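You operate a simulated robot arm through the tools that you are given. There is no shell and no other tool. Be economical: measure what you need, move in short steps, check, and stop when the job is done.

The job below is to be done with a simulated two-armed robot. You get a single attempt, and the scene is never put back.

Task
Take the folded cloth from the top of the pale wood bench and leave it on the far top of the long table. Put the blue travel cup from the top of the pale wood bench on the right end of the blue workbench and the grey travel cup on the top of the steel trolley. Take the green strap roll from the far top of the long table and leave it on top of the beige small carton there. Open the upper desk drawer, take the white lens cap and put it in the inside of the upper desk drawer and shut the drawer again. The order is free. Set down upright: travel cup.

Only the result counts: the job must be done as asked and must still hold three seconds after the hand-in. Knocking over, shifting, dropping, spilling or breaking anything else fails it. Lids that push on must go on centred and level and be pressed home; caps that screw on are set level and turned clockwise until they are tight. Flat cloth is picked up by pressing the open fingertips on it (5 to 10 N) and closing them slowly along it; thin cloth reads only 2 to 8 mm in the jaws.

Robot
Two 7-joint arms with three-finger grippers on one trunk, on a base that drives. Base frame: it is fixed to the floor where the robot stands at the start and does not move with it; the origin is under the middle of the robot, x ahead of it, y to its left, z up; the surface under the hand at the start is at about z = 780. Lengths are in mm, angles in degrees, forces in N, time in s.
The left shoulder is at the start at [86, 126, 1110], the right one opposite. With the tool pointing down near the work surface each hand reaches from about 380 to 860 mm from the robot's upright axis, wherever it stands, measured 20 degrees to its own side. Places, roughly: far top of the long table [-2600, -500, 700]; folded cloth (6x8x3 cm) [700, 200, 800]; inside of the upper desk drawer [-3400, 4100, 400]; lens cap [-250, 6750, 750]; right end of the blue workbench [-500, 4100, 800]; small carton [-2250, -250, 750]; strap roll [-2500, -250, 750]; top of the steel trolley [-1300, 2500, 800]; travel cup [500, 0, 750]; upper desk drawer [-3300, 4100, 500]. Payload 2.94 kg a hand.
Tool frame (each hand has its own): the origin (TCP) lies between the finger pads and is the grasp point; the fingertips stand 30 mm ahead of it; z points along the fingers, y is the line along which they close. Largest opening 128 mm; the body of the gripper starts 93 mm behind the TCP.
Orientation is that of the tool frame in the base frame, as a unit quaternion [x, y, z, w]. With the fingers straight down and closing along the base's y, the tool's x points along the base's -x, its y along +y and its z along -z.

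Tools
- The arms move only by the tool step_arm. It takes "left_increments", "right_increments" or both (then of equal length, played together; a hand with none holds still); each is a list of rows, each a list of 7 numbers: the finger opening in m, from 0 to 0.128, then the shift along the base's x, y, z in m, then the turn, a rotation vector about the base's x, y, z in degrees. In form: [[hand, tx, ty, tz, ax, ay, az], ...]. A call has 1 to 8 rows; each row is the pose to reach, as a shift and turn from the pose commanded when the call began. Rows are played at 5 a second. More than 50 mm and 8.6 degrees between two rows, or a gripper value outside its range, and nothing of the call is played. A pose out of reach is approached as far as the arm can. The call stops where the force on the tool passes 40 N (or 10 N more than at its start, if that is more) or the arm is blocked; 0.2 s more then pass. The fingers move at their own pace and stop on an object; they squeeze with about 36 N. The grip force told is the motor's: it shows also when the fingers shut on nothing. Time passes only in rows, and 0.2 s behind the last, so rows that repeat a pose let the fingers close. The reply holds the time, the measured pose of the TCP, the force on the tool along the base axes, the opening and the grip force, in the units named above and with some noise, with the torque about the TCP (base axes, N m) and any sound that the robot's microphone picked up.
- Cameras (640 x 400 px; columns grow to the right, rows downward): "scene" is now at [211.9, -5.9, 1257]; the picture's right is [-0.08, -1.00, 0.00], its down [-0.71, 0.05, -0.70] and it looks along [0.70, -0.05, -0.71] (base axes); focal length 257 px, centre (320, 200). "left" rides on the left gripper at [69, 15, -120] in its tool frame; the picture's right is [-0.22, 0.98, 0.00], its down [-0.82, -0.18, -0.54] and it looks along [-0.53, -0.12, 0.84] (tool axes); focal length 251 px, centre (320, 200). "right" rides on the right gripper at [69, -15, -120] in its tool frame; the picture's right is [0.21, 0.98, 0.00], its down [-0.82, 0.18, -0.54] and it looks along [-0.53, 0.12, 0.84] (tool axes); focal length 251 px, centre (320, 200). There is no depth. A picture from a camera that has moved, and an enlarged one, comes with that camera's place and axes in the base frame and with its lens.
- snapshot(camera): a new picture of that camera. It takes no simulated time.
- lift_body(by): slides the trunk up (or, below 0, down) by that many mm; the arms and the scene camera ride with it, the base frame stays. It gives what a move gives, with no picture.
- roll_base(legs): drives the robot by 1 to 6 legs, each [ahead, left, turn to the left] in mm, mm and degrees, along the robot's own axes; the way and the turn of a leg run together, so that a leg with both is an arc; at most 1500 mm and 180 degrees a leg. The arms and the cameras ride along, it lands a little off, and it stops where it bumps. It gives what a move gives.
- turn_head(pan, tilt): turns the head with the scene camera to pan (to the left, within 80 degrees either way) and tilt (down, from -29 to 69), counted from straight ahead of the robot. It gives what a move gives.
- enlarge(camera, box): a new picture of the part [left, top, right, bottom] of that camera's present view, enlarged. It takes no simulated time.
- sign_off(): hands the job in; it is judged then, once.

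Work in short steps. Places have to be worked out from the pictures, the camera data and where the tool is seen: move nearer, look again, correct. Check each grasp and each placing, and mend what went wrong. You have 186 turns and 166 pictures in all, those below and enlarged ones among them. Open the grippers and draw the arms clear of the work before you hand the job in, unless the task says otherwise; then end with one line.

The tools are called after ">>>" by a JSON object that holds its "fn" and its "kwargs". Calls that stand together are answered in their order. step_arm: Moves the arms, as the interface text tells. Its arguments: {"type":"object","properties":{"left_increments":{"type":"array"},"right_increments":{"type":"array"}},"required":[]} The other tools are called the same way: lift_body (by) slides the trunk up or down; roll_base (legs) drives the base; turn_head (pan, tilt) turns the head that bears the scene camera; snapshot (camera) takes a picture; enlarge (camera, box) takes an enlarged picture of a part of a camera's view; sign_off () hands the job in.

At the start:

```text
time: 0.0
left_position: [590.5, 227.9, 1054.8]
left_ee_rot: [-0.001, 1.0, 0.001, 0.0]
left_force: [0.2, 0.1, -0.7]
left_ft_torque: [0.0, -0.01, -0.03]
left_width: 127.7
left_finger_force: 0.1
right_position: [478.2, -230.0, 1027.3]
right_ee_rot: [0.0, 1.0, 0.0, 0.0]
right_force: [0.5, -0.5, -0.5]
right_ft_torque: [0.01, -0.01, 0.03]
right_width: 128.0
right_finger_force: 0.0
trunk travel left (down, up): [-325.0, 222.0]
robot x, y, heading: [-1.7, 3.0, -0.2]
head pan, tilt: [-4.3, 45.5]
```

scene: 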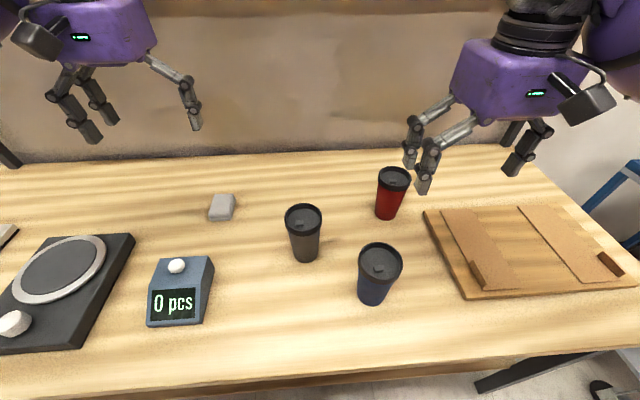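
right: 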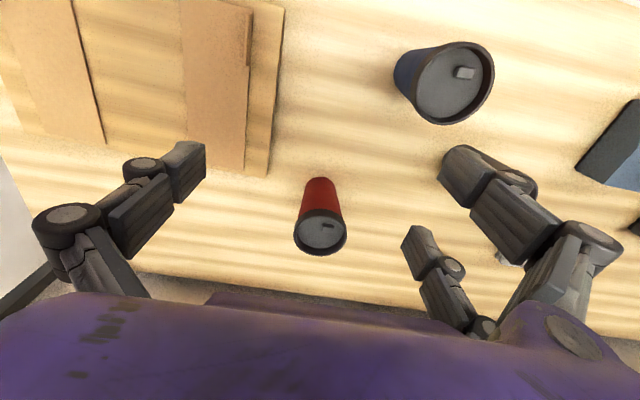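
left: 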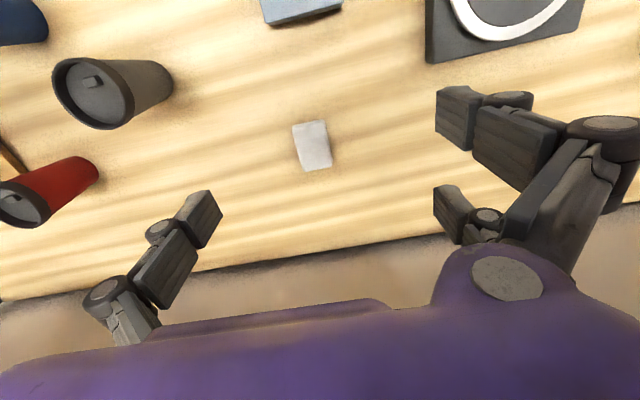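

I'll start with the cloth. A first estimate puts it near (663, 207), so I'm enlarging both views to refine its place and orientation.

>>> {"fn": "enlarge", "kwargs": {"camera": "scene", "box": [180, 170, 260, 240]}}

>>> {"fn": "enlarge", "kwargs": {"camera": "left", "box": [260, 90, 370, 190]}}

```text
5.71 times, centred on (220, 205) of scene
camera zoom: at [211.9, -5.9, 1257.0], right [-0.08, -1.0, 0.0], down [-0.71, 0.05, -0.7], along [0.7, -0.05, -0.71], focal length 1467 px, centre (891, 171)
```

zoom: 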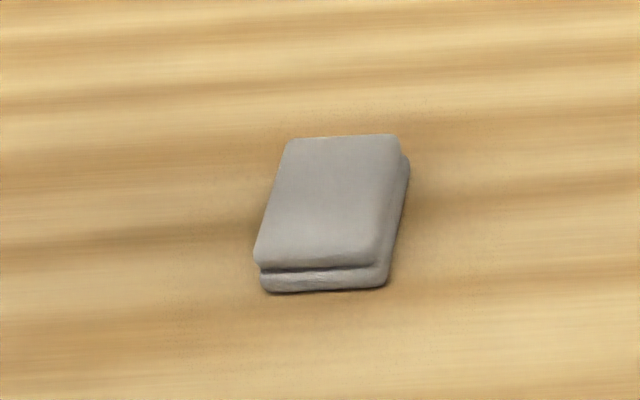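

```text
4.00 times, centred on (315, 140) of left
camera zoom: at [521.1, 243.1, 1175.2], right [0.21, 0.98, 0.0], down [0.82, -0.18, 0.54], along [0.53, -0.12, -0.84], focal length 1006 px, centre (340, 440)
```

zoom: 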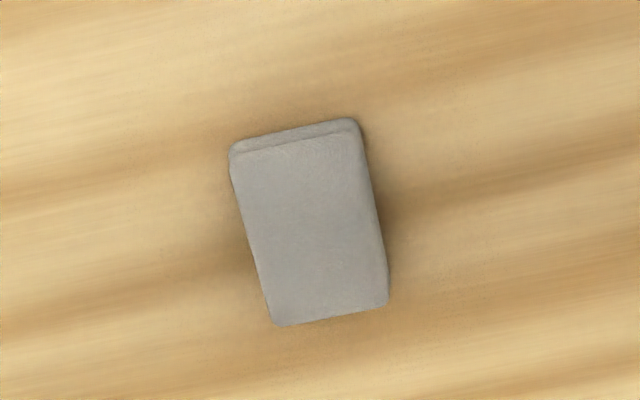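

The top face centres at about (656, 201), the long side lies along x, and the width is about 50 mm along y. I'm lowering the open left hand over it to just above the table.

>>> {"fn": "step_arm", "kwargs": {"left_increments": [[0.128, 0.03, -0.012, 0, 0, 0, 0], [0.128, 0.0655, -0.027, -0.01, 0, 0, 0], [0.128, 0.0655, -0.027, -0.06, 0, 0, 0], [0.128, 0.0655, -0.027, -0.11, 0, 0, 0], [0.128, 0.0655, -0.027, -0.155, 0, 0, 0], [0.128, 0.0655, -0.027, -0.19, 0, 0, 0], [0.128, 0.0655, -0.027, -0.215, 0, 0, 0], [0.128, 0.0655, -0.027, -0.215, 0, 0, 0]]}}

>>> {"fn": "snapshot", "kwargs": {"camera": "left"}}

>>> {"fn": "snapshot", "kwargs": {"camera": "scene"}}

```text
time: 1.8
left_position: [655.5, 202.7, 837.8]
left_ee_rot: [0.0, 1.0, 0.001, 0.0]
left_force: [-1.1, 0.2, 0.7]
left_ft_torque: [0.0, 0.0, 0.02]
left_width: 128.0
left_finger_force: 0.0
right_position: [479.4, -230.5, 1027.0]
right_ee_rot: [0.001, 1.0, 0.001, 0.0]
right_force: [0.1, 0.1, -0.2]
right_ft_torque: [0.0, 0.01, -0.01]
right_width: 128.2
right_finger_force: 0.1
trunk travel left (down, up): [-325.0, 222.0]
robot x, y, heading: [0.8, -2.9, -0.0]
head pan, tilt: [-4.3, 45.5]
```

```text
160 pictures are left
camera left: at [586.4, 216.8, 958.2], right [0.21, 0.98, 0.0], down [0.82, -0.18, 0.54], along [0.53, -0.12, -0.84], focal length 251 px, centre (320, 200)
```

left: 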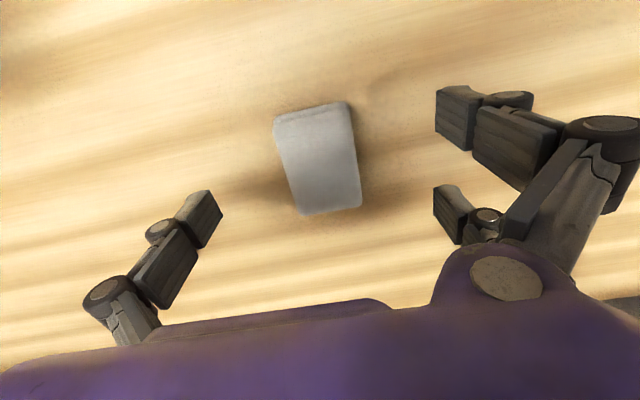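

```text
159 pictures are left
camera scene: at [211.8, -5.9, 1257.1], right [-0.08, -1.0, 0.0], down [-0.71, 0.05, -0.7], along [0.7, -0.05, -0.71], focal length 257 px, centre (320, 200)
```

scene: 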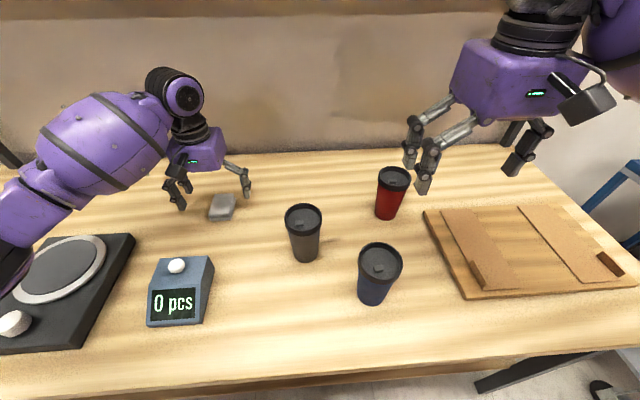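

The cloth sits between the fingers at about (654, 200). I'm going down the last 20 mm and closing.

>>> {"fn": "step_arm", "kwargs": {"left_increments": [[0.128, 0, -0.001, -0.012, 0, 0, 0], [0.128, 0, -0.001, -0.021, 0, 0, 0], [0.06, 0, -0.001, -0.021, 0, 0, 0], [0.02, 0, -0.001, -0.021, 0, 0, 0], [0.02, 0, -0.001, -0.021, 0, 0, 0], [0.02, 0, -0.001, -0.021, 0, 0, 0]]}}

>>> {"fn": "snapshot", "kwargs": {"camera": "left"}}

```text
time: 3.2
left_position: [656.3, 199.7, 817.1]
left_ee_rot: [-0.001, 1.0, 0.0, -0.001]
left_force: [0.4, 0.4, 1.5]
left_ft_torque: [0.04, -0.02, 0.01]
left_width: 50.9
left_finger_force: 35.9
right_position: [477.1, -229.8, 1025.6]
right_ee_rot: [0.0, 1.0, -0.001, 0.001]
right_force: [0.1, 0.2, -0.7]
right_ft_torque: [-0.01, 0.0, 0.03]
right_width: 128.0
right_finger_force: 0.0
trunk travel left (down, up): [-325.0, 222.0]
robot x, y, heading: [1.1, -1.4, -0.2]
head pan, tilt: [-4.3, 45.5]
```

```text
158 pictures are left
camera left: at [587.3, 215.1, 938.0], right [0.21, 0.98, 0.0], down [0.82, -0.18, 0.54], along [0.53, -0.12, -0.84], focal length 251 px, centre (320, 200)
```

left: 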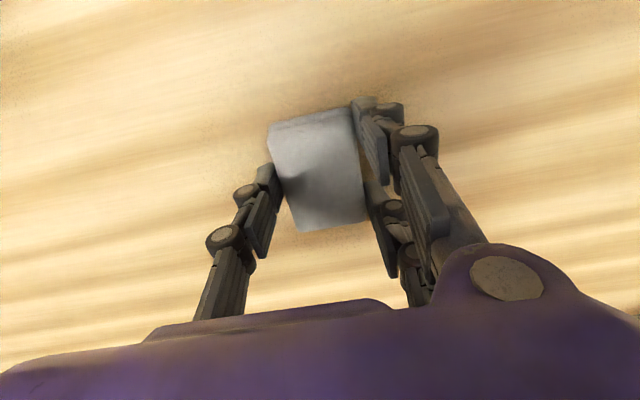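

The cloth is held at 51 mm opening. I'm lifting it and drawing the hand in for travel.

>>> {"fn": "step_arm", "kwargs": {"left_increments": [[0.02, 0, 0, 0.04, 0, 0, 0], [0.02, 0, 0, 0.09, 0, 0, 0], [0.02, 0, 0, 0.14, 0, 0, 0], [0.02, 0, 0, 0.19, 0, 0, 0], [0.02, -0.04, 0.01, 0.22, 0, 0, 0], [0.02, -0.09, 0.02, 0.23, 0, 0, 0], [0.02, -0.13, 0.02, 0.24, 0, 0, 0], [0.02, -0.17, 0.02, 0.24, 0, 0, 0]]}}

>>> {"fn": "snapshot", "kwargs": {"camera": "left"}}

>>> {"fn": "turn_head", "kwargs": {"pan": 80, "tilt": 25}}

>>> {"fn": "snapshot", "kwargs": {"camera": "scene"}}

>>> {"fn": "turn_head", "kwargs": {"pan": -80, "tilt": 25}}

>>> {"fn": "snapshot", "kwargs": {"camera": "scene"}}

```text
refused: row 5 steps farther than a row can; nothing moved
```

```text
157 pictures are left
camera left: at [587.3, 215.1, 938.0], right [0.21, 0.98, 0.0], down [0.82, -0.18, 0.54], along [0.53, -0.12, -0.84], focal length 251 px, centre (320, 200)
```

left: 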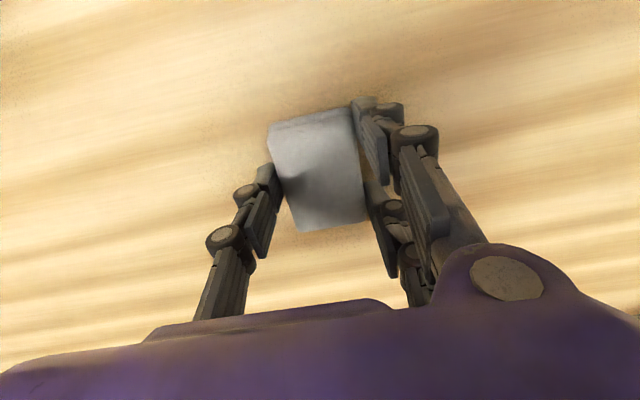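

```text
time: 4.8
left_position: [657.0, 200.8, 818.4]
left_ee_rot: [-0.001, 1.0, 0.0, 0.0]
left_force: [-0.6, -0.5, 0.8]
left_ft_torque: [0.07, 0.0, 0.02]
left_width: 50.9
left_finger_force: 36.2
right_position: [478.1, -229.4, 1026.5]
right_ee_rot: [0.0, 1.0, 0.0, 0.0]
right_force: [-0.7, 0.1, 0.2]
right_ft_torque: [0.0, -0.01, 0.0]
right_width: 128.0
right_finger_force: 0.0
trunk travel left (down, up): [-325.0, 222.0]
robot x, y, heading: [0.9, -0.8, -0.2]
head pan, tilt: [80.0, 25.0]
```

```text
156 pictures are left
camera scene: at [147.2, 90.8, 1288.3], right [0.98, -0.17, 0.0], down [-0.07, -0.42, -0.91], along [0.16, 0.89, -0.42], focal length 257 px, centre (320, 200)
```

scene: 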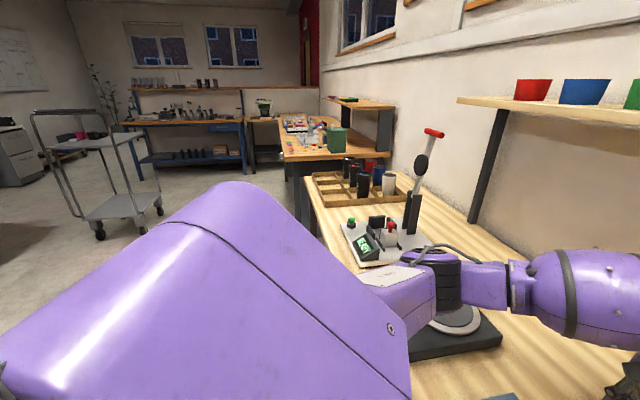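

```text
time: 7.2
left_position: [656.9, 201.2, 817.6]
left_ee_rot: [-0.001, 1.0, 0.0, 0.0]
left_force: [-0.9, 1.0, -0.2]
left_ft_torque: [0.04, 0.03, -0.01]
left_width: 51.0
left_finger_force: 36.1
right_position: [478.7, -229.3, 1027.5]
right_ee_rot: [0.0, 1.0, 0.0, 0.0]
right_force: [0.2, -0.1, 0.2]
right_ft_torque: [0.0, -0.02, -0.02]
right_width: 127.9
right_finger_force: 0.1
trunk travel left (down, up): [-325.0, 222.0]
robot x, y, heading: [5.5, -1.6, -0.1]
head pan, tilt: [-80.0, 25.0]
```

```text
155 pictures are left
camera scene: at [147.2, -90.5, 1288.3], right [-0.98, -0.17, 0.0], down [-0.07, 0.42, -0.91], along [0.16, -0.89, -0.42], focal length 257 px, centre (320, 200)
```

scene: 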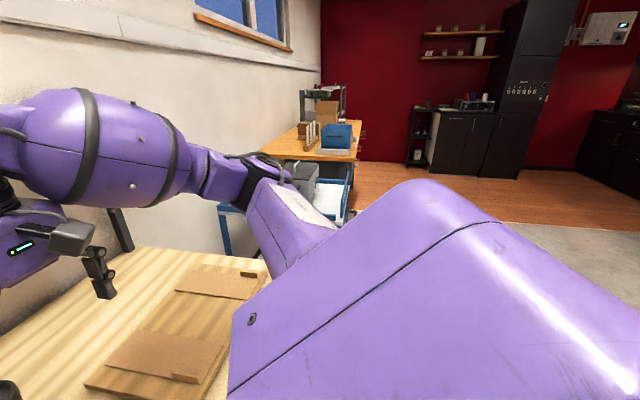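

A row in that lift exceeded 50 mm, so nothing moved; the cloth is still gripped. I'm repeating it with shorter steps.

>>> {"fn": "step_arm", "kwargs": {"left_increments": [[0.02, 0, 0, 0.04, 0, 0, 0], [0.02, 0, 0, 0.085, 0, 0, 0], [0.02, 0, 0, 0.13, 0, 0, 0], [0.02, 0, 0, 0.175, 0, 0, 0], [0.02, -0.035, 0.01, 0.2, 0, 0, 0], [0.02, -0.08, 0.015, 0.21, 0, 0, 0], [0.02, -0.125, 0.02, 0.22, 0, 0, 0], [0.02, -0.165, 0.02, 0.24, 0, 0, 0]]}}

>>> {"fn": "snapshot", "kwargs": {"camera": "left"}}

```text
time: 9.0
left_position: [487.3, 220.4, 1056.7]
left_ee_rot: [-0.001, 1.0, 0.0, -0.001]
left_force: [-1.1, 0.0, -0.6]
left_ft_torque: [0.02, -0.05, 0.02]
left_width: 50.8
left_finger_force: 36.0
right_position: [478.1, -230.4, 1026.5]
right_ee_rot: [0.001, 1.0, -0.001, 0.001]
right_force: [-0.8, 0.0, 0.8]
right_ft_torque: [0.01, 0.0, 0.0]
right_width: 128.2
right_finger_force: 0.0
trunk travel left (down, up): [-325.0, 222.0]
robot x, y, heading: [-2.4, -1.1, -0.2]
head pan, tilt: [-80.0, 25.0]
```

```text
154 pictures are left
camera left: at [419.3, 235.0, 1176.4], right [0.21, 0.98, 0.0], down [0.82, -0.18, 0.54], along [0.53, -0.12, -0.84], focal length 251 px, centre (320, 200)
```

left: 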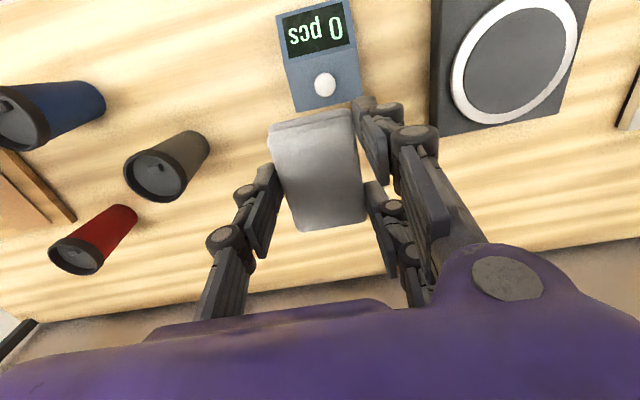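

The cloth is secure. I'm backing off the bench and turning round toward the long table, with the head forward.

>>> {"fn": "roll_base", "kwargs": {"legs": [[-500, 0, 0], [0, 0, 180]]}}

>>> {"fn": "turn_head", "kwargs": {"pan": 0, "tilt": 20}}

>>> {"fn": "snapshot", "kwargs": {"camera": "scene"}}

```text
time: 19.4
left_position: [-960.8, -253.0, 1056.6]
left_ee_rot: [0.999, 0.035, 0.0, 0.0]
left_force: [0.1, -0.3, -0.3]
left_ft_torque: [0.0, -0.06, 0.05]
left_width: 51.1
left_finger_force: 36.3
right_position: [-980.4, 197.7, 1026.7]
right_ee_rot: [0.999, 0.033, 0.0, 0.0]
right_force: [-0.1, -0.3, 0.5]
right_ft_torque: [-0.01, -0.02, 0.01]
right_width: 128.0
right_finger_force: 0.0
trunk travel left (down, up): [-325.0, 222.0]
robot x, y, heading: [-488.9, 1.7, -175.9]
head pan, tilt: [-80.0, 25.0]
```

```text
time: 21.0
left_position: [-960.7, -252.6, 1056.8]
left_ee_rot: [0.999, 0.035, 0.0, 0.0]
left_force: [0.4, -0.4, -0.9]
left_ft_torque: [0.02, 0.01, 0.02]
left_width: 50.8
left_finger_force: 36.5
right_position: [-981.5, 198.1, 1025.2]
right_ee_rot: [0.999, 0.034, 0.0, 0.0]
right_force: [0.1, 0.6, 0.3]
right_ft_torque: [-0.03, 0.02, 0.0]
right_width: 128.0
right_finger_force: 0.0
trunk travel left (down, up): [-325.0, 222.0]
robot x, y, heading: [-486.8, 0.3, -176.3]
head pan, tilt: [0.0, 20.0]
```

```text
153 pictures are left
camera scene: at [-708.8, -14.1, 1296.3], right [-0.07, 1.0, 0.0], down [0.34, 0.02, -0.94], along [-0.94, -0.06, -0.34], focal length 257 px, centre (320, 200)
```

scene: 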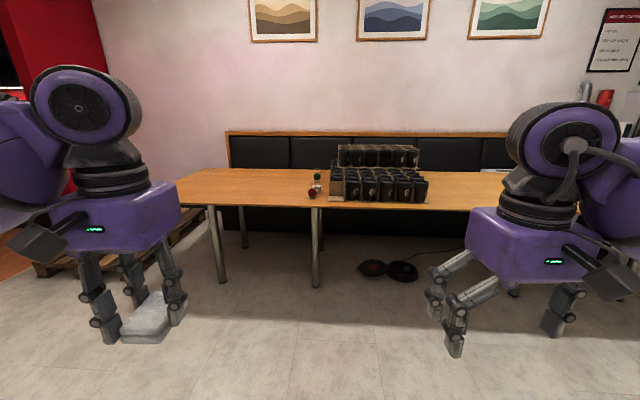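

The long table lies ahead with its front edge near x≈-2160. I'm enlarging its top to identify the strap roll, the carton and anything else there.

>>> {"fn": "enlarge", "kwargs": {"camera": "scene", "box": [200, 130, 440, 280]}}

```text
2.67 times, centred on (320, 205) of scene
camera zoom: at [-708.8, -14.1, 1296.3], right [-0.07, 1.0, 0.0], down [0.34, 0.02, -0.94], along [-0.94, -0.06, -0.34], focal length 684 px, centre (320, 187)
```

zoom: 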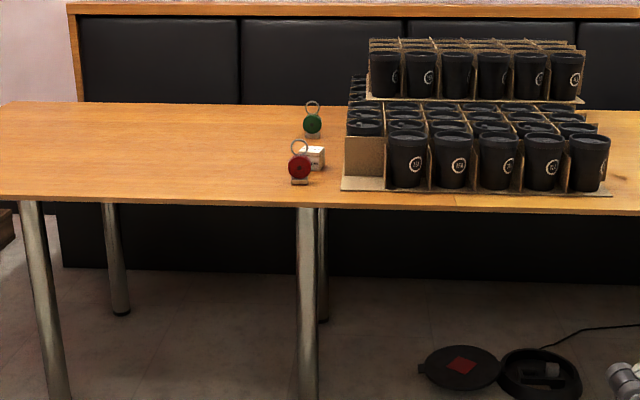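

The strap roll is at zoom (312,120), with the carton and a red item just in front and the rack of cups to the right. I'm driving closer and shifting left.

>>> {"fn": "roll_base", "kwargs": {"legs": [[1100, 230, -4]]}}

>>> {"fn": "turn_head", "kwargs": {"pan": 0, "tilt": 38}}

>>> {"fn": "snapshot", "kwargs": {"camera": "scene"}}

```text
time: 26.7
left_position: [-2061.5, -476.6, 1055.7]
left_ee_rot: [1.0, -0.003, 0.0, 0.0]
left_force: [0.1, -0.2, -0.2]
left_ft_torque: [0.0, -0.04, -0.01]
left_width: 50.5
left_finger_force: 36.1
right_position: [-2047.8, -27.5, 1026.3]
right_ee_rot: [1.0, -0.002, 0.0, -0.001]
right_force: [-1.5, -0.1, 0.8]
right_ft_torque: [0.01, -0.02, 0.03]
right_width: 128.1
right_finger_force: 0.0
trunk travel left (down, up): [-325.0, 222.0]
robot x, y, heading: [-1570.7, -259.1, 179.9]
head pan, tilt: [0.0, 20.0]
```

```text
time: 27.5
left_position: [-2061.1, -477.4, 1057.1]
left_ee_rot: [1.0, -0.003, 0.001, -0.001]
left_force: [-0.3, 0.2, -0.6]
left_ft_torque: [0.0, -0.01, 0.01]
left_width: 50.9
left_finger_force: 36.4
right_position: [-2046.5, -26.5, 1026.8]
right_ee_rot: [1.0, -0.002, 0.0, 0.0]
right_force: [-1.7, -0.7, -0.1]
right_ft_torque: [-0.03, -0.03, 0.04]
right_width: 128.1
right_finger_force: 0.1
trunk travel left (down, up): [-325.0, 222.0]
robot x, y, heading: [-1568.5, -259.2, 179.9]
head pan, tilt: [0.0, 38.0]
```

```text
151 pictures are left
camera scene: at [-1784.9, -257.6, 1268.0], right [0.01, 1.0, 0.0], down [0.61, 0.0, -0.79], along [-0.79, 0.0, -0.61], focal length 257 px, centre (320, 200)
```

scene: 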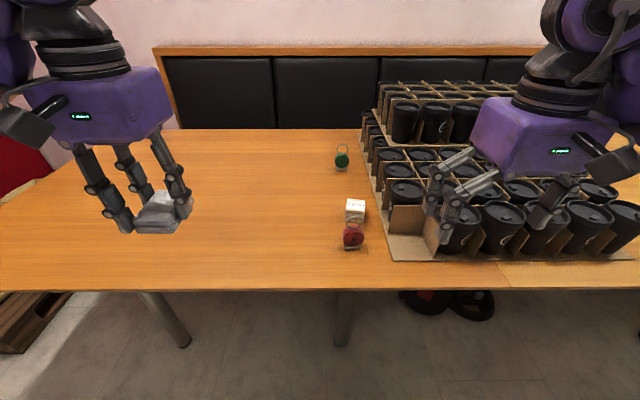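

Carton ≈(-2360,-152) and green strap roll ≈(-2678,-169). I'm enlarging the strap and carton area before moving in.

>>> {"fn": "enlarge", "kwargs": {"camera": "scene", "box": [310, 130, 410, 260]}}

>>> {"fn": "roll_base", "kwargs": {"legs": [[270, 190, 0]]}}

>>> {"fn": "turn_head", "kwargs": {"pan": 0, "tilt": 45}}

>>> {"fn": "snapshot", "kwargs": {"camera": "scene"}}

```text
3.08 times, centred on (360, 195) of scene
camera zoom: at [-1784.9, -257.6, 1268.0], right [0.01, 1.0, 0.0], down [0.61, 0.0, -0.79], along [-0.79, 0.0, -0.61], focal length 790 px, centre (197, 215)
```

zoom: 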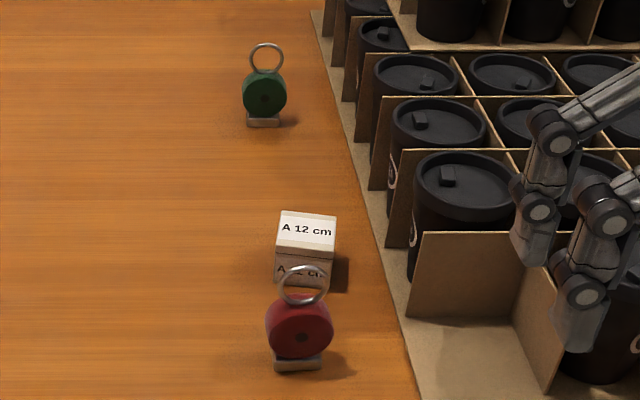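

```text
time: 29.8
left_position: [-2328.1, -671.7, 1055.5]
left_ee_rot: [1.0, -0.002, 0.0, 0.0]
left_force: [-0.5, 0.7, -0.1]
left_ft_torque: [-0.01, -0.03, 0.01]
left_width: 50.8
left_finger_force: 36.2
right_position: [-2314.7, -221.4, 1026.1]
right_ee_rot: [1.0, -0.002, 0.0, -0.001]
right_force: [-0.1, -0.5, -0.6]
right_ft_torque: [0.01, -0.01, 0.0]
right_width: 128.1
right_finger_force: 0.1
trunk travel left (down, up): [-325.0, 222.0]
robot x, y, heading: [-1838.1, -452.5, 180.0]
head pan, tilt: [0.0, 38.0]
```

```text
time: 30.5
left_position: [-2327.4, -672.7, 1056.0]
left_ee_rot: [1.0, -0.002, -0.001, 0.0]
left_force: [0.6, 0.5, -0.4]
left_ft_torque: [0.02, -0.02, -0.01]
left_width: 50.6
left_finger_force: 36.1
right_position: [-2315.1, -221.1, 1027.1]
right_ee_rot: [1.0, -0.002, 0.0, 0.0]
right_force: [-0.4, 0.8, -0.9]
right_ft_torque: [0.01, -0.02, 0.01]
right_width: 128.0
right_finger_force: 0.0
trunk travel left (down, up): [-325.0, 222.0]
robot x, y, heading: [-1837.7, -450.9, 179.6]
head pan, tilt: [0.0, 45.0]
```

```text
149 pictures are left
camera scene: at [-2047.2, -451.4, 1257.7], right [0.0, 1.0, 0.0], down [0.71, 0.0, -0.71], along [-0.71, 0.0, -0.71], focal length 257 px, centre (320, 200)
```

scene: 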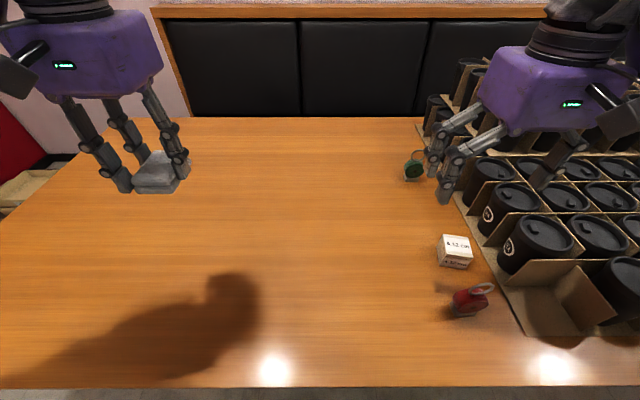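

Triangulating the two views gives a table top of about z≈760, the strap at (-2628,-176) and the carton at (-2345,-158). I'm taking the cloth over (-2560,-570) and then down.

>>> {"fn": "step_arm", "kwargs": {"left_increments": [[0.02, -0.04, 0.02, 0, 0, 0, 0], [0.02, -0.08, 0.04, 0, 0, 0, 0], [0.02, -0.12, 0.06, 0, 0, 0, 0], [0.02, -0.16, 0.08, -0.01, 0, 0, 0], [0.02, -0.2, 0.095, -0.025, 0, 0, 0], [0.02, -0.232, 0.105, -0.05, 0, 0, 0], [0.02, -0.232, 0.105, -0.1, 0, 0, 0], [0.02, -0.232, 0.105, -0.15, 0, 0, 0]]}}

>>> {"fn": "step_arm", "kwargs": {"left_increments": [[0.02, 0, 0, -0.04, 0, 0, 0], [0.02, 0, 0, -0.07, 0, 0, 0], [0.02, 0, 0, -0.085, 0, 0, 0], [0.02, 0, 0, -0.095, 0, 0, 0], [0.02, 0, 0, -0.095, 0, 0, 0]]}}

>>> {"fn": "snapshot", "kwargs": {"camera": "left"}}

>>> {"fn": "snapshot", "kwargs": {"camera": "scene"}}

```text
time: 32.3
left_position: [-2558.8, -567.6, 902.0]
left_ee_rot: [1.0, -0.002, 0.0, 0.0]
left_force: [0.0, 0.2, 0.8]
left_ft_torque: [-0.03, -0.01, -0.04]
left_width: 50.8
left_finger_force: 36.2
right_position: [-2315.2, -220.2, 1026.5]
right_ee_rot: [1.0, -0.002, 0.0, 0.0]
right_force: [-1.3, 0.3, -0.5]
right_ft_torque: [0.01, -0.05, 0.0]
right_width: 128.1
right_finger_force: 0.0
trunk travel left (down, up): [-325.0, 222.0]
robot x, y, heading: [-1836.6, -452.8, 179.9]
head pan, tilt: [0.0, 45.0]
```

```text
time: 33.5
left_position: [-2560.2, -566.2, 808.6]
left_ee_rot: [1.0, -0.002, 0.0, 0.0]
left_force: [0.8, -0.2, -0.7]
left_ft_torque: [0.03, 0.0, 0.01]
left_width: 50.6
left_finger_force: 36.4
right_position: [-2315.5, -222.0, 1026.0]
right_ee_rot: [1.0, -0.002, 0.0, 0.001]
right_force: [0.1, -0.3, 0.0]
right_ft_torque: [-0.02, 0.04, -0.01]
right_width: 128.2
right_finger_force: 0.1
trunk travel left (down, up): [-325.0, 222.0]
robot x, y, heading: [-1838.0, -455.5, 179.8]
head pan, tilt: [0.0, 45.0]
```

```text
148 pictures are left
camera left: at [-2491.6, -581.8, 928.6], right [-0.22, -0.98, 0.0], down [-0.82, 0.18, 0.54], along [-0.53, 0.12, -0.84], focal length 251 px, centre (320, 200)
```

left: 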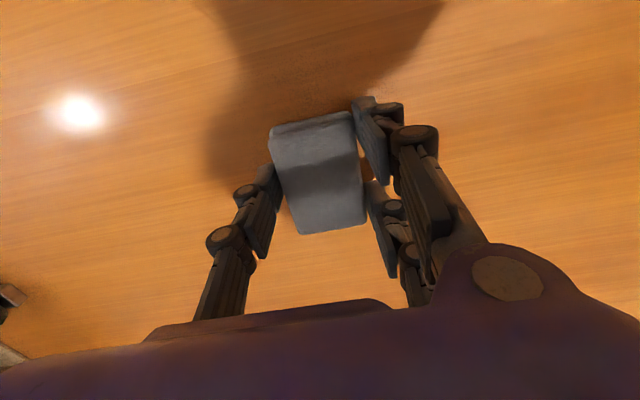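

```text
147 pictures are left
camera scene: at [-2047.1, -451.4, 1257.7], right [0.0, 1.0, 0.0], down [0.71, 0.0, -0.71], along [-0.71, 0.0, -0.71], focal length 257 px, centre (320, 200)
```

scene: 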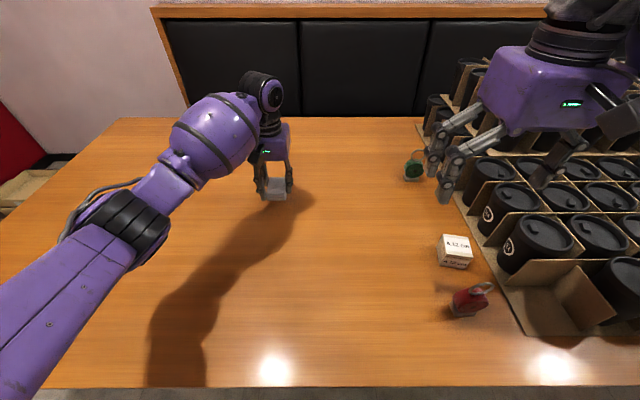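

There is no contact yet at z=808, so I'm lowering in small steps and watching the force.

>>> {"fn": "step_arm", "kwargs": {"left_increments": [[0.02, 0, 0, -0.004, 0, 0, 0], [0.02, 0, 0, -0.008, 0, 0, 0], [0.02, 0, 0, -0.008, 0, 0, 0]]}}

>>> {"fn": "step_arm", "kwargs": {"left_increments": [[0.02, 0, 0, -0.003, 0, 0, 0], [0.02, 0, 0, -0.006, 0, 0, 0], [0.02, 0, 0, -0.006, 0, 0, 0]]}}

>>> {"fn": "snapshot", "kwargs": {"camera": "left"}}

```text
time: 34.3
left_position: [-2560.3, -565.2, 801.5]
left_ee_rot: [1.0, -0.001, -0.001, -0.001]
left_force: [-0.3, 0.0, 0.5]
left_ft_torque: [0.03, 0.03, -0.01]
left_width: 51.2
left_finger_force: 36.1
right_position: [-2314.6, -220.5, 1027.4]
right_ee_rot: [1.0, -0.002, 0.0, 0.0]
right_force: [0.4, -0.3, -0.5]
right_ft_torque: [0.0, -0.02, 0.02]
right_width: 128.0
right_finger_force: 0.1
trunk travel left (down, up): [-325.0, 222.0]
robot x, y, heading: [-1834.3, -455.3, 179.6]
head pan, tilt: [0.0, 45.0]
```

```text
time: 35.1
left_position: [-2561.3, -566.2, 796.5]
left_ee_rot: [1.0, -0.002, 0.0, 0.0]
left_force: [-0.3, 0.0, 0.3]
left_ft_torque: [0.0, 0.0, 0.03]
left_width: 50.8
left_finger_force: 36.1
right_position: [-2314.9, -220.7, 1026.9]
right_ee_rot: [1.0, -0.002, 0.0, 0.0]
right_force: [0.5, 0.1, 0.1]
right_ft_torque: [-0.01, 0.0, 0.02]
right_width: 128.2
right_finger_force: 0.1
trunk travel left (down, up): [-325.0, 222.0]
robot x, y, heading: [-1837.0, -452.2, 179.9]
head pan, tilt: [0.0, 45.0]
```

```text
146 pictures are left
camera left: at [-2491.9, -581.8, 917.1], right [-0.22, -0.98, 0.0], down [-0.82, 0.18, 0.54], along [-0.53, 0.12, -0.84], focal length 251 px, centre (320, 200)
```

left: 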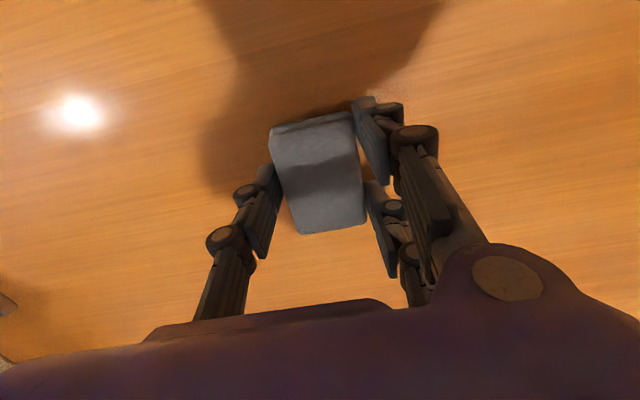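

Still no contact, so I'm continuing down slowly.

>>> {"fn": "step_arm", "kwargs": {"left_increments": [[0.02, 0, 0, -0.003, 0, 0, 0], [0.02, 0, 0, -0.006, 0, 0, 0], [0.02, 0, 0, -0.009, 0, 0, 0], [0.02, 0, 0, -0.009, 0, 0, 0]]}}

>>> {"fn": "snapshot", "kwargs": {"camera": "left"}}

```text
time: 36.1
left_position: [-2561.6, -566.8, 788.1]
left_ee_rot: [1.0, 0.0, 0.0, -0.001]
left_force: [1.1, 0.0, 0.2]
left_ft_torque: [0.03, 0.01, 0.02]
left_width: 50.8
left_finger_force: 35.8
right_position: [-2315.1, -222.1, 1026.9]
right_ee_rot: [1.0, -0.002, 0.0, 0.0]
right_force: [-0.2, 0.1, -0.2]
right_ft_torque: [0.04, 0.01, 0.01]
right_width: 127.9
right_finger_force: 0.1
trunk travel left (down, up): [-325.0, 222.0]
robot x, y, heading: [-1836.3, -452.2, 179.9]
head pan, tilt: [0.0, 45.0]
```

```text
145 pictures are left
camera left: at [-2491.7, -582.8, 908.2], right [-0.22, -0.98, 0.0], down [-0.82, 0.18, 0.54], along [-0.53, 0.12, -0.84], focal length 251 px, centre (320, 200)
```

left: 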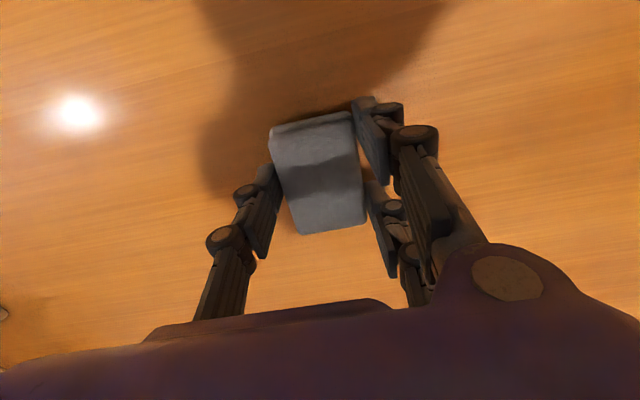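

Still free at 788, so I'm continuing.

>>> {"fn": "step_arm", "kwargs": {"left_increments": [[0.02, 0, 0, -0.003, 0, 0, 0], [0.02, 0, 0, -0.006, 0, 0, 0], [0.02, 0, 0, -0.009, 0, 0, 0], [0.02, 0, 0, -0.009, 0, 0, 0]]}}

>>> {"fn": "step_arm", "kwargs": {"left_increments": [[0.02, 0, 0, -0.003, 0, 0, 0], [0.02, 0, 0, -0.006, 0, 0, 0], [0.02, 0, 0, -0.006, 0, 0, 0]]}}

```text
time: 37.1
left_position: [-2560.3, -565.7, 779.6]
left_ee_rot: [1.0, -0.002, 0.0, -0.001]
left_force: [0.0, -0.2, -0.2]
left_ft_torque: [0.01, -0.02, 0.01]
left_width: 50.6
left_finger_force: 36.1
right_position: [-2316.0, -220.8, 1027.0]
right_ee_rot: [1.0, -0.002, 0.0, -0.001]
right_force: [0.3, 0.8, 0.6]
right_ft_torque: [-0.01, 0.02, 0.01]
right_width: 128.0
right_finger_force: 0.0
trunk travel left (down, up): [-325.0, 222.0]
robot x, y, heading: [-1836.0, -453.5, 179.8]
head pan, tilt: [0.0, 45.0]
```

```text
time: 37.9
left_position: [-2559.8, -566.0, 777.7]
left_ee_rot: [1.0, -0.002, -0.004, -0.001]
left_force: [-4.9, -3.8, 28.8]
left_ft_torque: [-0.27, -0.7, -0.1]
left_width: 50.9
left_finger_force: 35.8
right_position: [-2313.7, -220.9, 1028.2]
right_ee_rot: [1.0, -0.002, -0.002, 0.0]
right_force: [0.1, -0.4, 0.2]
right_ft_torque: [0.01, 0.01, -0.01]
right_width: 128.2
right_finger_force: 0.1
trunk travel left (down, up): [-325.0, 222.0]
robot x, y, heading: [-1837.6, -452.1, 179.9]
head pan, tilt: [0.0, 45.0]
```

Contact at 778, so the table top is about 741. I'm easing up slightly and opening the hand to release.

>>> {"fn": "step_arm", "kwargs": {"left_increments": [[0.02, 0, 0, 0.004, 0, 0, 0], [0.05, 0, 0, 0.004, 0, 0, 0], [0.075, 0, 0, 0.004, 0, 0, 0], [0.1, 0, 0, 0.004, 0, 0, 0], [0.1, 0, 0, 0.03, 0, 0, 0], [0.1, 0, 0, 0.075, 0, 0, 0], [0.1, 0, 0, 0.12, 0, 0, 0]]}}

>>> {"fn": "snapshot", "kwargs": {"camera": "left"}}

```text
time: 39.5
left_position: [-2562.3, -566.6, 894.9]
left_ee_rot: [1.0, -0.002, 0.001, 0.0]
left_force: [0.2, 1.0, -0.8]
left_ft_torque: [0.0, 0.01, 0.03]
left_width: 99.9
left_finger_force: 0.1
right_position: [-2314.8, -221.4, 1026.5]
right_ee_rot: [1.0, -0.002, -0.001, -0.001]
right_force: [-0.1, 0.1, 0.3]
right_ft_torque: [0.02, 0.01, -0.01]
right_width: 128.0
right_finger_force: 0.0
trunk travel left (down, up): [-325.0, 222.0]
robot x, y, heading: [-1840.7, -455.2, 180.0]
head pan, tilt: [0.0, 45.0]
```

```text
144 pictures are left
camera left: at [-2492.7, -582.2, 1015.0], right [-0.22, -0.98, 0.0], down [-0.82, 0.18, 0.54], along [-0.53, 0.12, -0.84], focal length 251 px, centre (320, 200)
```

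left: 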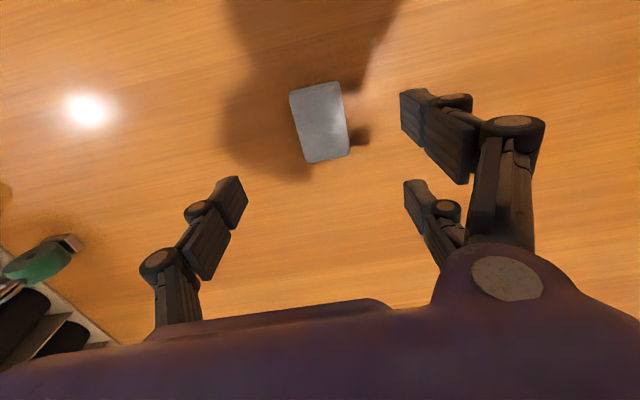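

The cloth is down. I'm retracting the left arm and looking downward to see the clearance between my base and the table edge.

>>> {"fn": "step_arm", "kwargs": {"left_increments": [[0.1, 0.03, -0.01, 0.035, 0, 0, 0], [0.1, 0.06, -0.03, 0.07, 0, 0, 0], [0.1, 0.1, -0.04, 0.09, 0, 0, 0], [0.1, 0.14, -0.06, 0.11, 0, 0, 0], [0.1, 0.18, -0.08, 0.12, 0, 0, 0], [0.1, 0.22, -0.09, 0.13, 0, 0, 0]]}}

>>> {"fn": "turn_head", "kwargs": {"pan": 0, "tilt": 69}}

>>> {"fn": "snapshot", "kwargs": {"camera": "scene"}}

```text
refused: row 2 steps farther than a row can; nothing moved
```

```text
time: 40.4
left_position: [-2562.0, -566.8, 895.1]
left_ee_rot: [1.0, -0.001, 0.0, 0.001]
left_force: [-0.3, 0.0, 0.4]
left_ft_torque: [-0.02, 0.0, 0.02]
left_width: 100.0
left_finger_force: 0.0
right_position: [-2314.7, -221.6, 1026.7]
right_ee_rot: [1.0, -0.001, 0.0, 0.0]
right_force: [0.3, -0.3, 0.5]
right_ft_torque: [0.03, -0.02, 0.04]
right_width: 128.4
right_finger_force: 0.0
trunk travel left (down, up): [-325.0, 222.0]
robot x, y, heading: [-1839.3, -451.2, 179.5]
head pan, tilt: [0.0, 68.8]
```

```text
143 pictures are left
camera scene: at [-2021.8, -451.5, 1228.9], right [0.0, 1.0, 0.0], down [0.93, 0.0, -0.36], along [-0.36, 0.0, -0.93], focal length 257 px, centre (320, 200)
```

scene: 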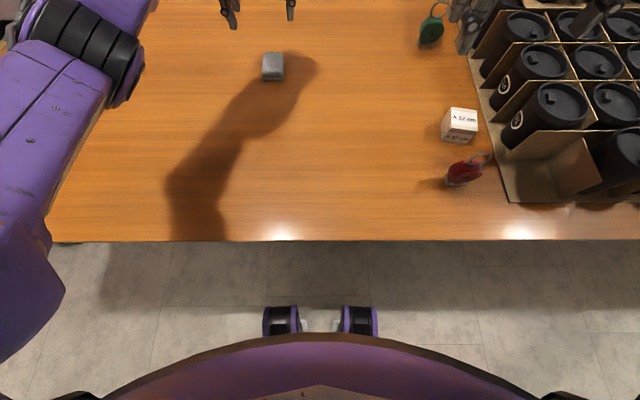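

The base has at least 140 mm of clearance. I'm retracting the left arm with smaller steps and then rolling 60 mm forward.

>>> {"fn": "step_arm", "kwargs": {"left_increments": [[0.1, 0.02, -0.01, 0.035, 0, 0, 0], [0.1, 0.05, -0.02, 0.065, 0, 0, 0], [0.1, 0.09, -0.035, 0.085, 0, 0, 0], [0.1, 0.13, -0.05, 0.1, 0, 0, 0], [0.1, 0.17, -0.06, 0.11, 0, 0, 0], [0.1, 0.21, -0.07, 0.12, 0, 0, 0]]}}

>>> {"fn": "roll_base", "kwargs": {"legs": [[60, 0, 0]]}}

>>> {"fn": "turn_head", "kwargs": {"pan": -15, "tilt": 45}}

>>> {"fn": "snapshot", "kwargs": {"camera": "scene"}}

>>> {"fn": "snapshot", "kwargs": {"camera": "right"}}

```text
time: 41.8
left_position: [-2351.5, -636.9, 1013.2]
left_ee_rot: [1.0, -0.002, 0.0, 0.0]
left_force: [0.6, -0.1, -0.2]
left_ft_torque: [0.02, 0.01, -0.01]
left_width: 99.9
left_finger_force: 0.1
right_position: [-2315.2, -221.9, 1027.6]
right_ee_rot: [1.0, -0.002, -0.002, 0.0]
right_force: [-0.5, -1.0, -0.2]
right_ft_torque: [0.03, 0.02, -0.01]
right_width: 128.0
right_finger_force: 0.1
trunk travel left (down, up): [-325.0, 222.0]
robot x, y, heading: [-1837.4, -450.0, 179.9]
head pan, tilt: [0.0, 68.8]
```

```text
time: 42.8
left_position: [-2413.0, -636.0, 1012.3]
left_ee_rot: [1.0, -0.001, 0.0, 0.0]
left_force: [0.2, 0.3, -0.1]
left_ft_torque: [-0.02, -0.04, 0.0]
left_width: 99.8
left_finger_force: 0.0
right_position: [-2377.0, -222.8, 1027.2]
right_ee_rot: [1.0, 0.0, 0.0, 0.0]
right_force: [-0.3, 0.4, 0.6]
right_ft_torque: [-0.01, -0.06, -0.02]
right_width: 128.1
right_finger_force: 0.0
trunk travel left (down, up): [-325.0, 222.0]
robot x, y, heading: [-1897.9, -452.4, 180.2]
head pan, tilt: [0.0, 68.8]
```

```text
time: 43.6
left_position: [-2412.8, -635.5, 1012.8]
left_ee_rot: [1.0, 0.0, -0.001, 0.0]
left_force: [0.0, 0.1, 0.8]
left_ft_torque: [0.01, 0.03, 0.02]
left_width: 100.0
left_finger_force: 0.0
right_position: [-2376.1, -223.0, 1027.5]
right_ee_rot: [1.0, -0.001, -0.001, 0.0]
right_force: [-0.7, 0.0, -0.6]
right_ft_torque: [0.01, 0.0, -0.03]
right_width: 128.3
right_finger_force: 0.0
trunk travel left (down, up): [-325.0, 222.0]
robot x, y, heading: [-1895.7, -449.9, 179.5]
head pan, tilt: [-15.0, 45.0]
```

```text
142 pictures are left
camera scene: at [-2103.9, -430.5, 1257.6], right [0.26, 0.97, 0.0], down [0.68, -0.18, -0.71], along [-0.68, 0.18, -0.71], focal length 257 px, centre (320, 200)
```

scene: 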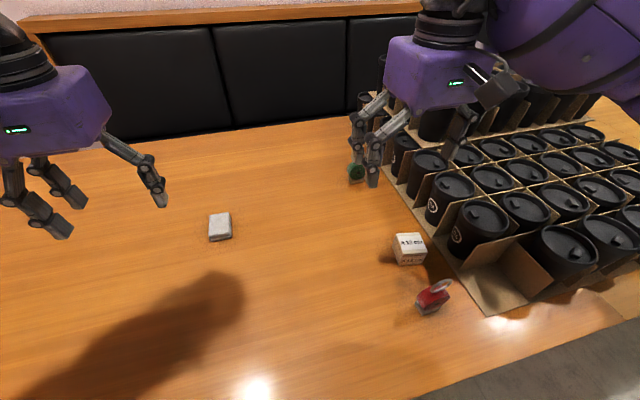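

```text
141 pictures are left
camera right: at [-2307.1, -205.2, 1146.5], right [0.21, -0.98, 0.0], down [-0.82, -0.18, 0.54], along [-0.53, -0.11, -0.84], focal length 251 px, centre (320, 200)
```

right: 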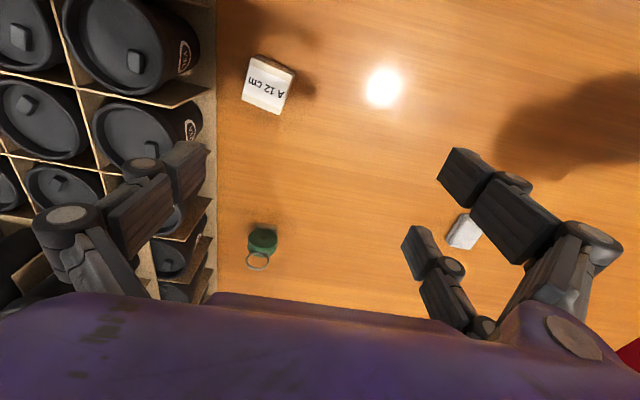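

Strap ≈(-2655,-165), carton centre ≈(-2371,-145), rack edge y≈-52. I'm bringing the right hand above the strap with a moderate opening and looking again.

>>> {"fn": "step_arm", "kwargs": {"right_increments": [[0.09, -0.046, 0.01, 0, 0, 0, 0], [0.09, -0.092, 0.02, 0, 0, 0, 0], [0.09, -0.138, 0.03, 0, 0, 0, 0], [0.09, -0.184, 0.04, 0, 0, 0, 0], [0.09, -0.23, 0.05, 0, 0, 0, 0], [0.09, -0.277, 0.057, 0, 0, 0, 0], [0.09, -0.277, 0.057, -0.045, 0, 0, 0], [0.09, -0.277, 0.057, -0.08, 0, 0, 0]]}}

>>> {"fn": "snapshot", "kwargs": {"camera": "right"}}

>>> {"fn": "snapshot", "kwargs": {"camera": "scene"}}

```text
time: 45.4
left_position: [-2412.9, -635.7, 1012.4]
left_ee_rot: [1.0, -0.001, 0.0, 0.0]
left_force: [-0.4, -0.6, 0.2]
left_ft_torque: [0.0, -0.02, 0.05]
left_width: 100.0
left_finger_force: 0.1
right_position: [-2653.6, -162.0, 948.3]
right_ee_rot: [1.0, -0.001, -0.001, -0.001]
right_force: [0.2, -0.8, -0.6]
right_ft_torque: [-0.02, 0.01, 0.0]
right_width: 89.8
right_finger_force: 0.0
trunk travel left (down, up): [-325.0, 222.0]
robot x, y, heading: [-1898.3, -455.2, 179.9]
head pan, tilt: [-15.0, 45.0]
```

```text
140 pictures are left
camera right: at [-2586.2, -145.0, 1067.7], right [0.21, -0.98, 0.0], down [-0.82, -0.18, 0.54], along [-0.53, -0.11, -0.84], focal length 251 px, centre (320, 200)
```

right: 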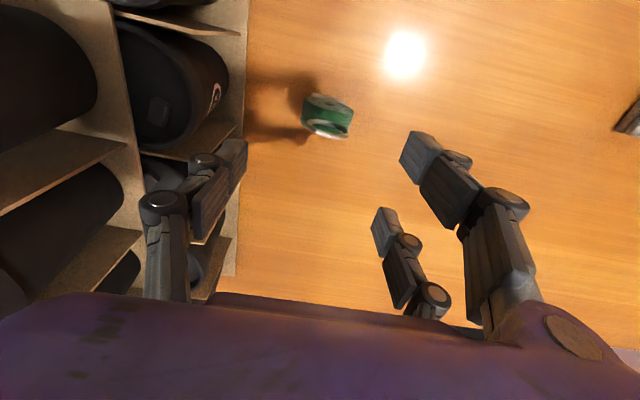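

```text
139 pictures are left
camera scene: at [-2104.6, -430.6, 1257.6], right [0.26, 0.97, 0.0], down [0.68, -0.18, -0.71], along [-0.68, 0.18, -0.71], focal length 257 px, centre (320, 200)
```

scene: 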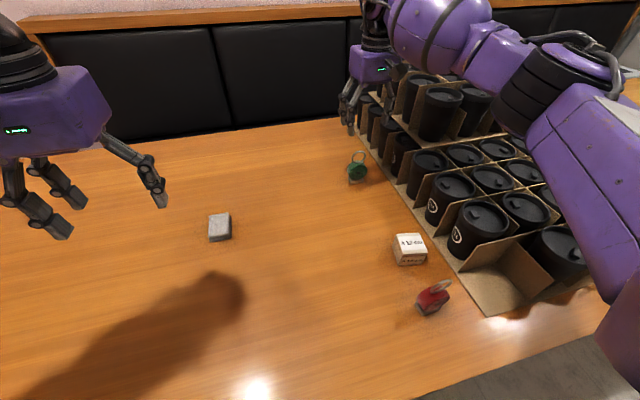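

>>> {"fn": "enlarge", "kwargs": {"camera": "right", "box": [270, 70, 390, 160]}}

>>> {"fn": "enlarge", "kwargs": {"camera": "scene", "box": [320, 130, 400, 200]}}

```text
4.44 times, centred on (330, 115) of right
camera zoom: at [-2586.2, -145.0, 1067.7], right [0.21, -0.98, 0.0], down [-0.82, -0.18, 0.54], along [-0.53, -0.11, -0.84], focal length 1118 px, centre (276, 578)
```

zoom: 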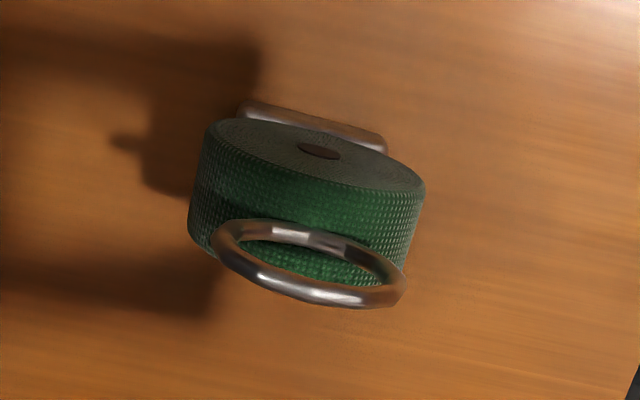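

```text
5.71 times, centred on (360, 165) of scene
camera zoom: at [-2104.6, -430.6, 1257.6], right [0.26, 0.97, 0.0], down [0.68, -0.18, -0.71], along [-0.68, 0.18, -0.71], focal length 1467 px, centre (91, 400)
```

zoom: 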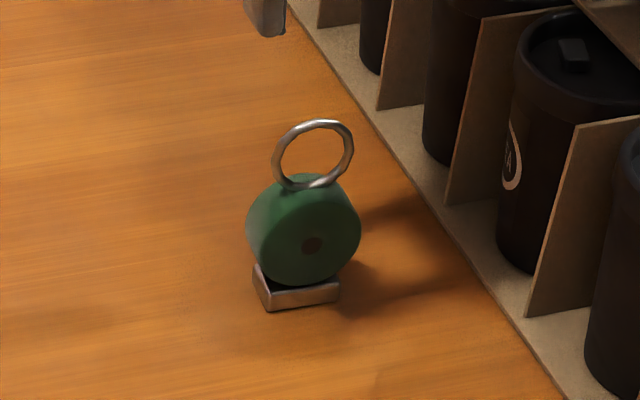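

The disc axis lies along x, the centre is about (-2655,-167,780) and the diameter about 58 mm along y. I'm descending straight down around it and closing.

>>> {"fn": "step_arm", "kwargs": {"right_increments": [[0.09, -0.001, -0.005, -0.045, 0, 0, 0], [0.09, -0.001, -0.005, -0.09, 0, 0, 0], [0.09, -0.001, -0.005, -0.13, 0, 0, 0], [0.09, -0.001, -0.005, -0.166, 0, 0, 0], [0.09, -0.001, -0.005, -0.166, 0, 0, 0]]}}

>>> {"fn": "snapshot", "kwargs": {"camera": "right"}}

>>> {"fn": "enlarge", "kwargs": {"camera": "scene", "box": [310, 100, 430, 200]}}

```text
time: 46.6
left_position: [-2411.7, -636.4, 1014.5]
left_ee_rot: [1.0, -0.001, 0.0, 0.0]
left_force: [-0.1, -0.2, 0.7]
left_ft_torque: [-0.01, 0.0, -0.03]
left_width: 99.8
left_finger_force: 0.0
right_position: [-2652.4, -170.0, 783.7]
right_ee_rot: [1.0, -0.001, -0.001, 0.0]
right_force: [-0.7, 0.1, 0.1]
right_ft_torque: [0.01, 0.0, -0.02]
right_width: 90.0
right_finger_force: 0.1
trunk travel left (down, up): [-325.0, 222.0]
robot x, y, heading: [-1901.5, -453.8, 179.7]
head pan, tilt: [-15.0, 45.0]
```

```text
136 pictures are left
camera right: at [-2583.4, -153.5, 903.5], right [0.21, -0.98, 0.0], down [-0.82, -0.18, 0.54], along [-0.53, -0.11, -0.84], focal length 251 px, centre (320, 200)
```

right: 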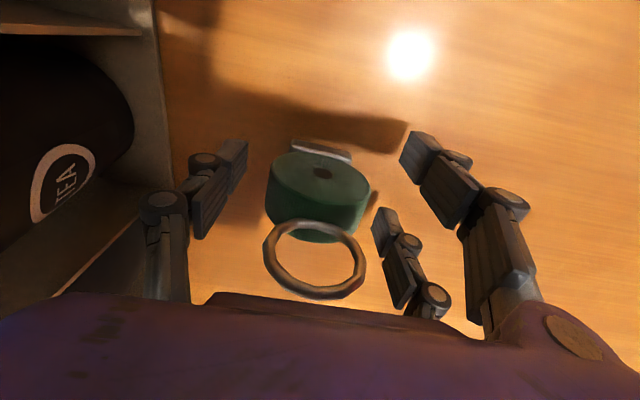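

```text
4.00 times, centred on (370, 150) of scene
camera zoom: at [-2103.8, -430.6, 1257.8], right [0.26, 0.97, 0.0], down [0.68, -0.18, -0.71], along [-0.68, 0.18, -0.71], focal length 1027 px, centre (120, 400)
```

zoom: 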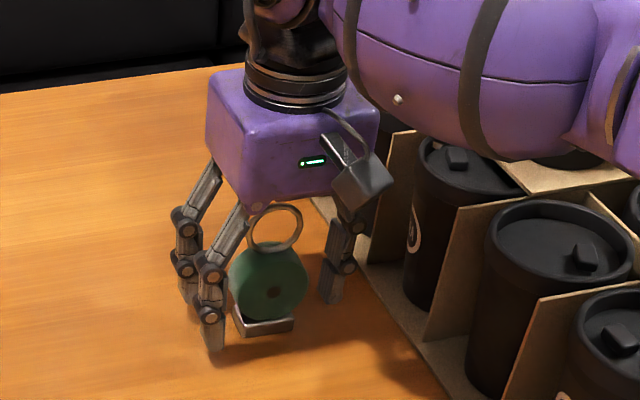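

The disc is centred between the fingers; closing now.

>>> {"fn": "step_arm", "kwargs": {"right_increments": [[0.07, 0, 0, 0, 0, 0, 0], [0.06, 0, 0, 0, 0, 0, 0], [0.045, 0, 0, 0, 0, 0, 0], [0.03, 0, 0, 0, 0, 0, 0], [0.03, 0, 0, 0, 0, 0, 0]]}}

>>> {"fn": "snapshot", "kwargs": {"camera": "right"}}

```text
time: 47.8
left_position: [-2412.8, -635.6, 1014.0]
left_ee_rot: [1.0, -0.001, 0.0, 0.0]
left_force: [-0.2, -1.1, -0.3]
left_ft_torque: [0.01, 0.01, -0.01]
left_width: 100.2
left_finger_force: 0.1
right_position: [-2651.5, -169.1, 783.5]
right_ee_rot: [1.0, -0.001, 0.0, 0.0]
right_force: [-1.2, -0.1, 0.0]
right_ft_torque: [-0.02, 0.0, 0.0]
right_width: 30.4
right_finger_force: 0.4
trunk travel left (down, up): [-325.0, 222.0]
robot x, y, heading: [-1895.2, -451.7, 180.1]
head pan, tilt: [-15.0, 45.0]
```

```text
134 pictures are left
camera right: at [-2583.6, -153.2, 903.4], right [0.21, -0.98, 0.0], down [-0.82, -0.18, 0.54], along [-0.53, -0.11, -0.84], focal length 251 px, centre (320, 200)
```

right: 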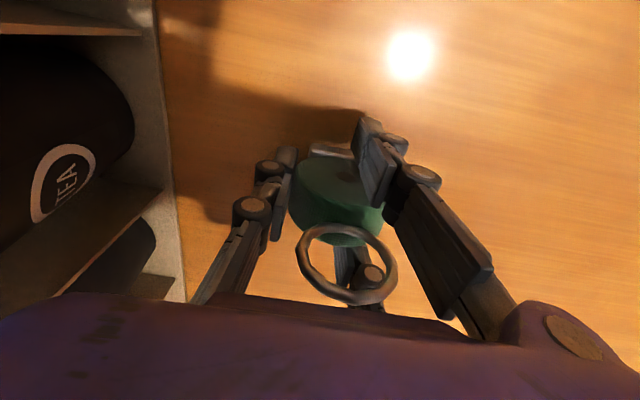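

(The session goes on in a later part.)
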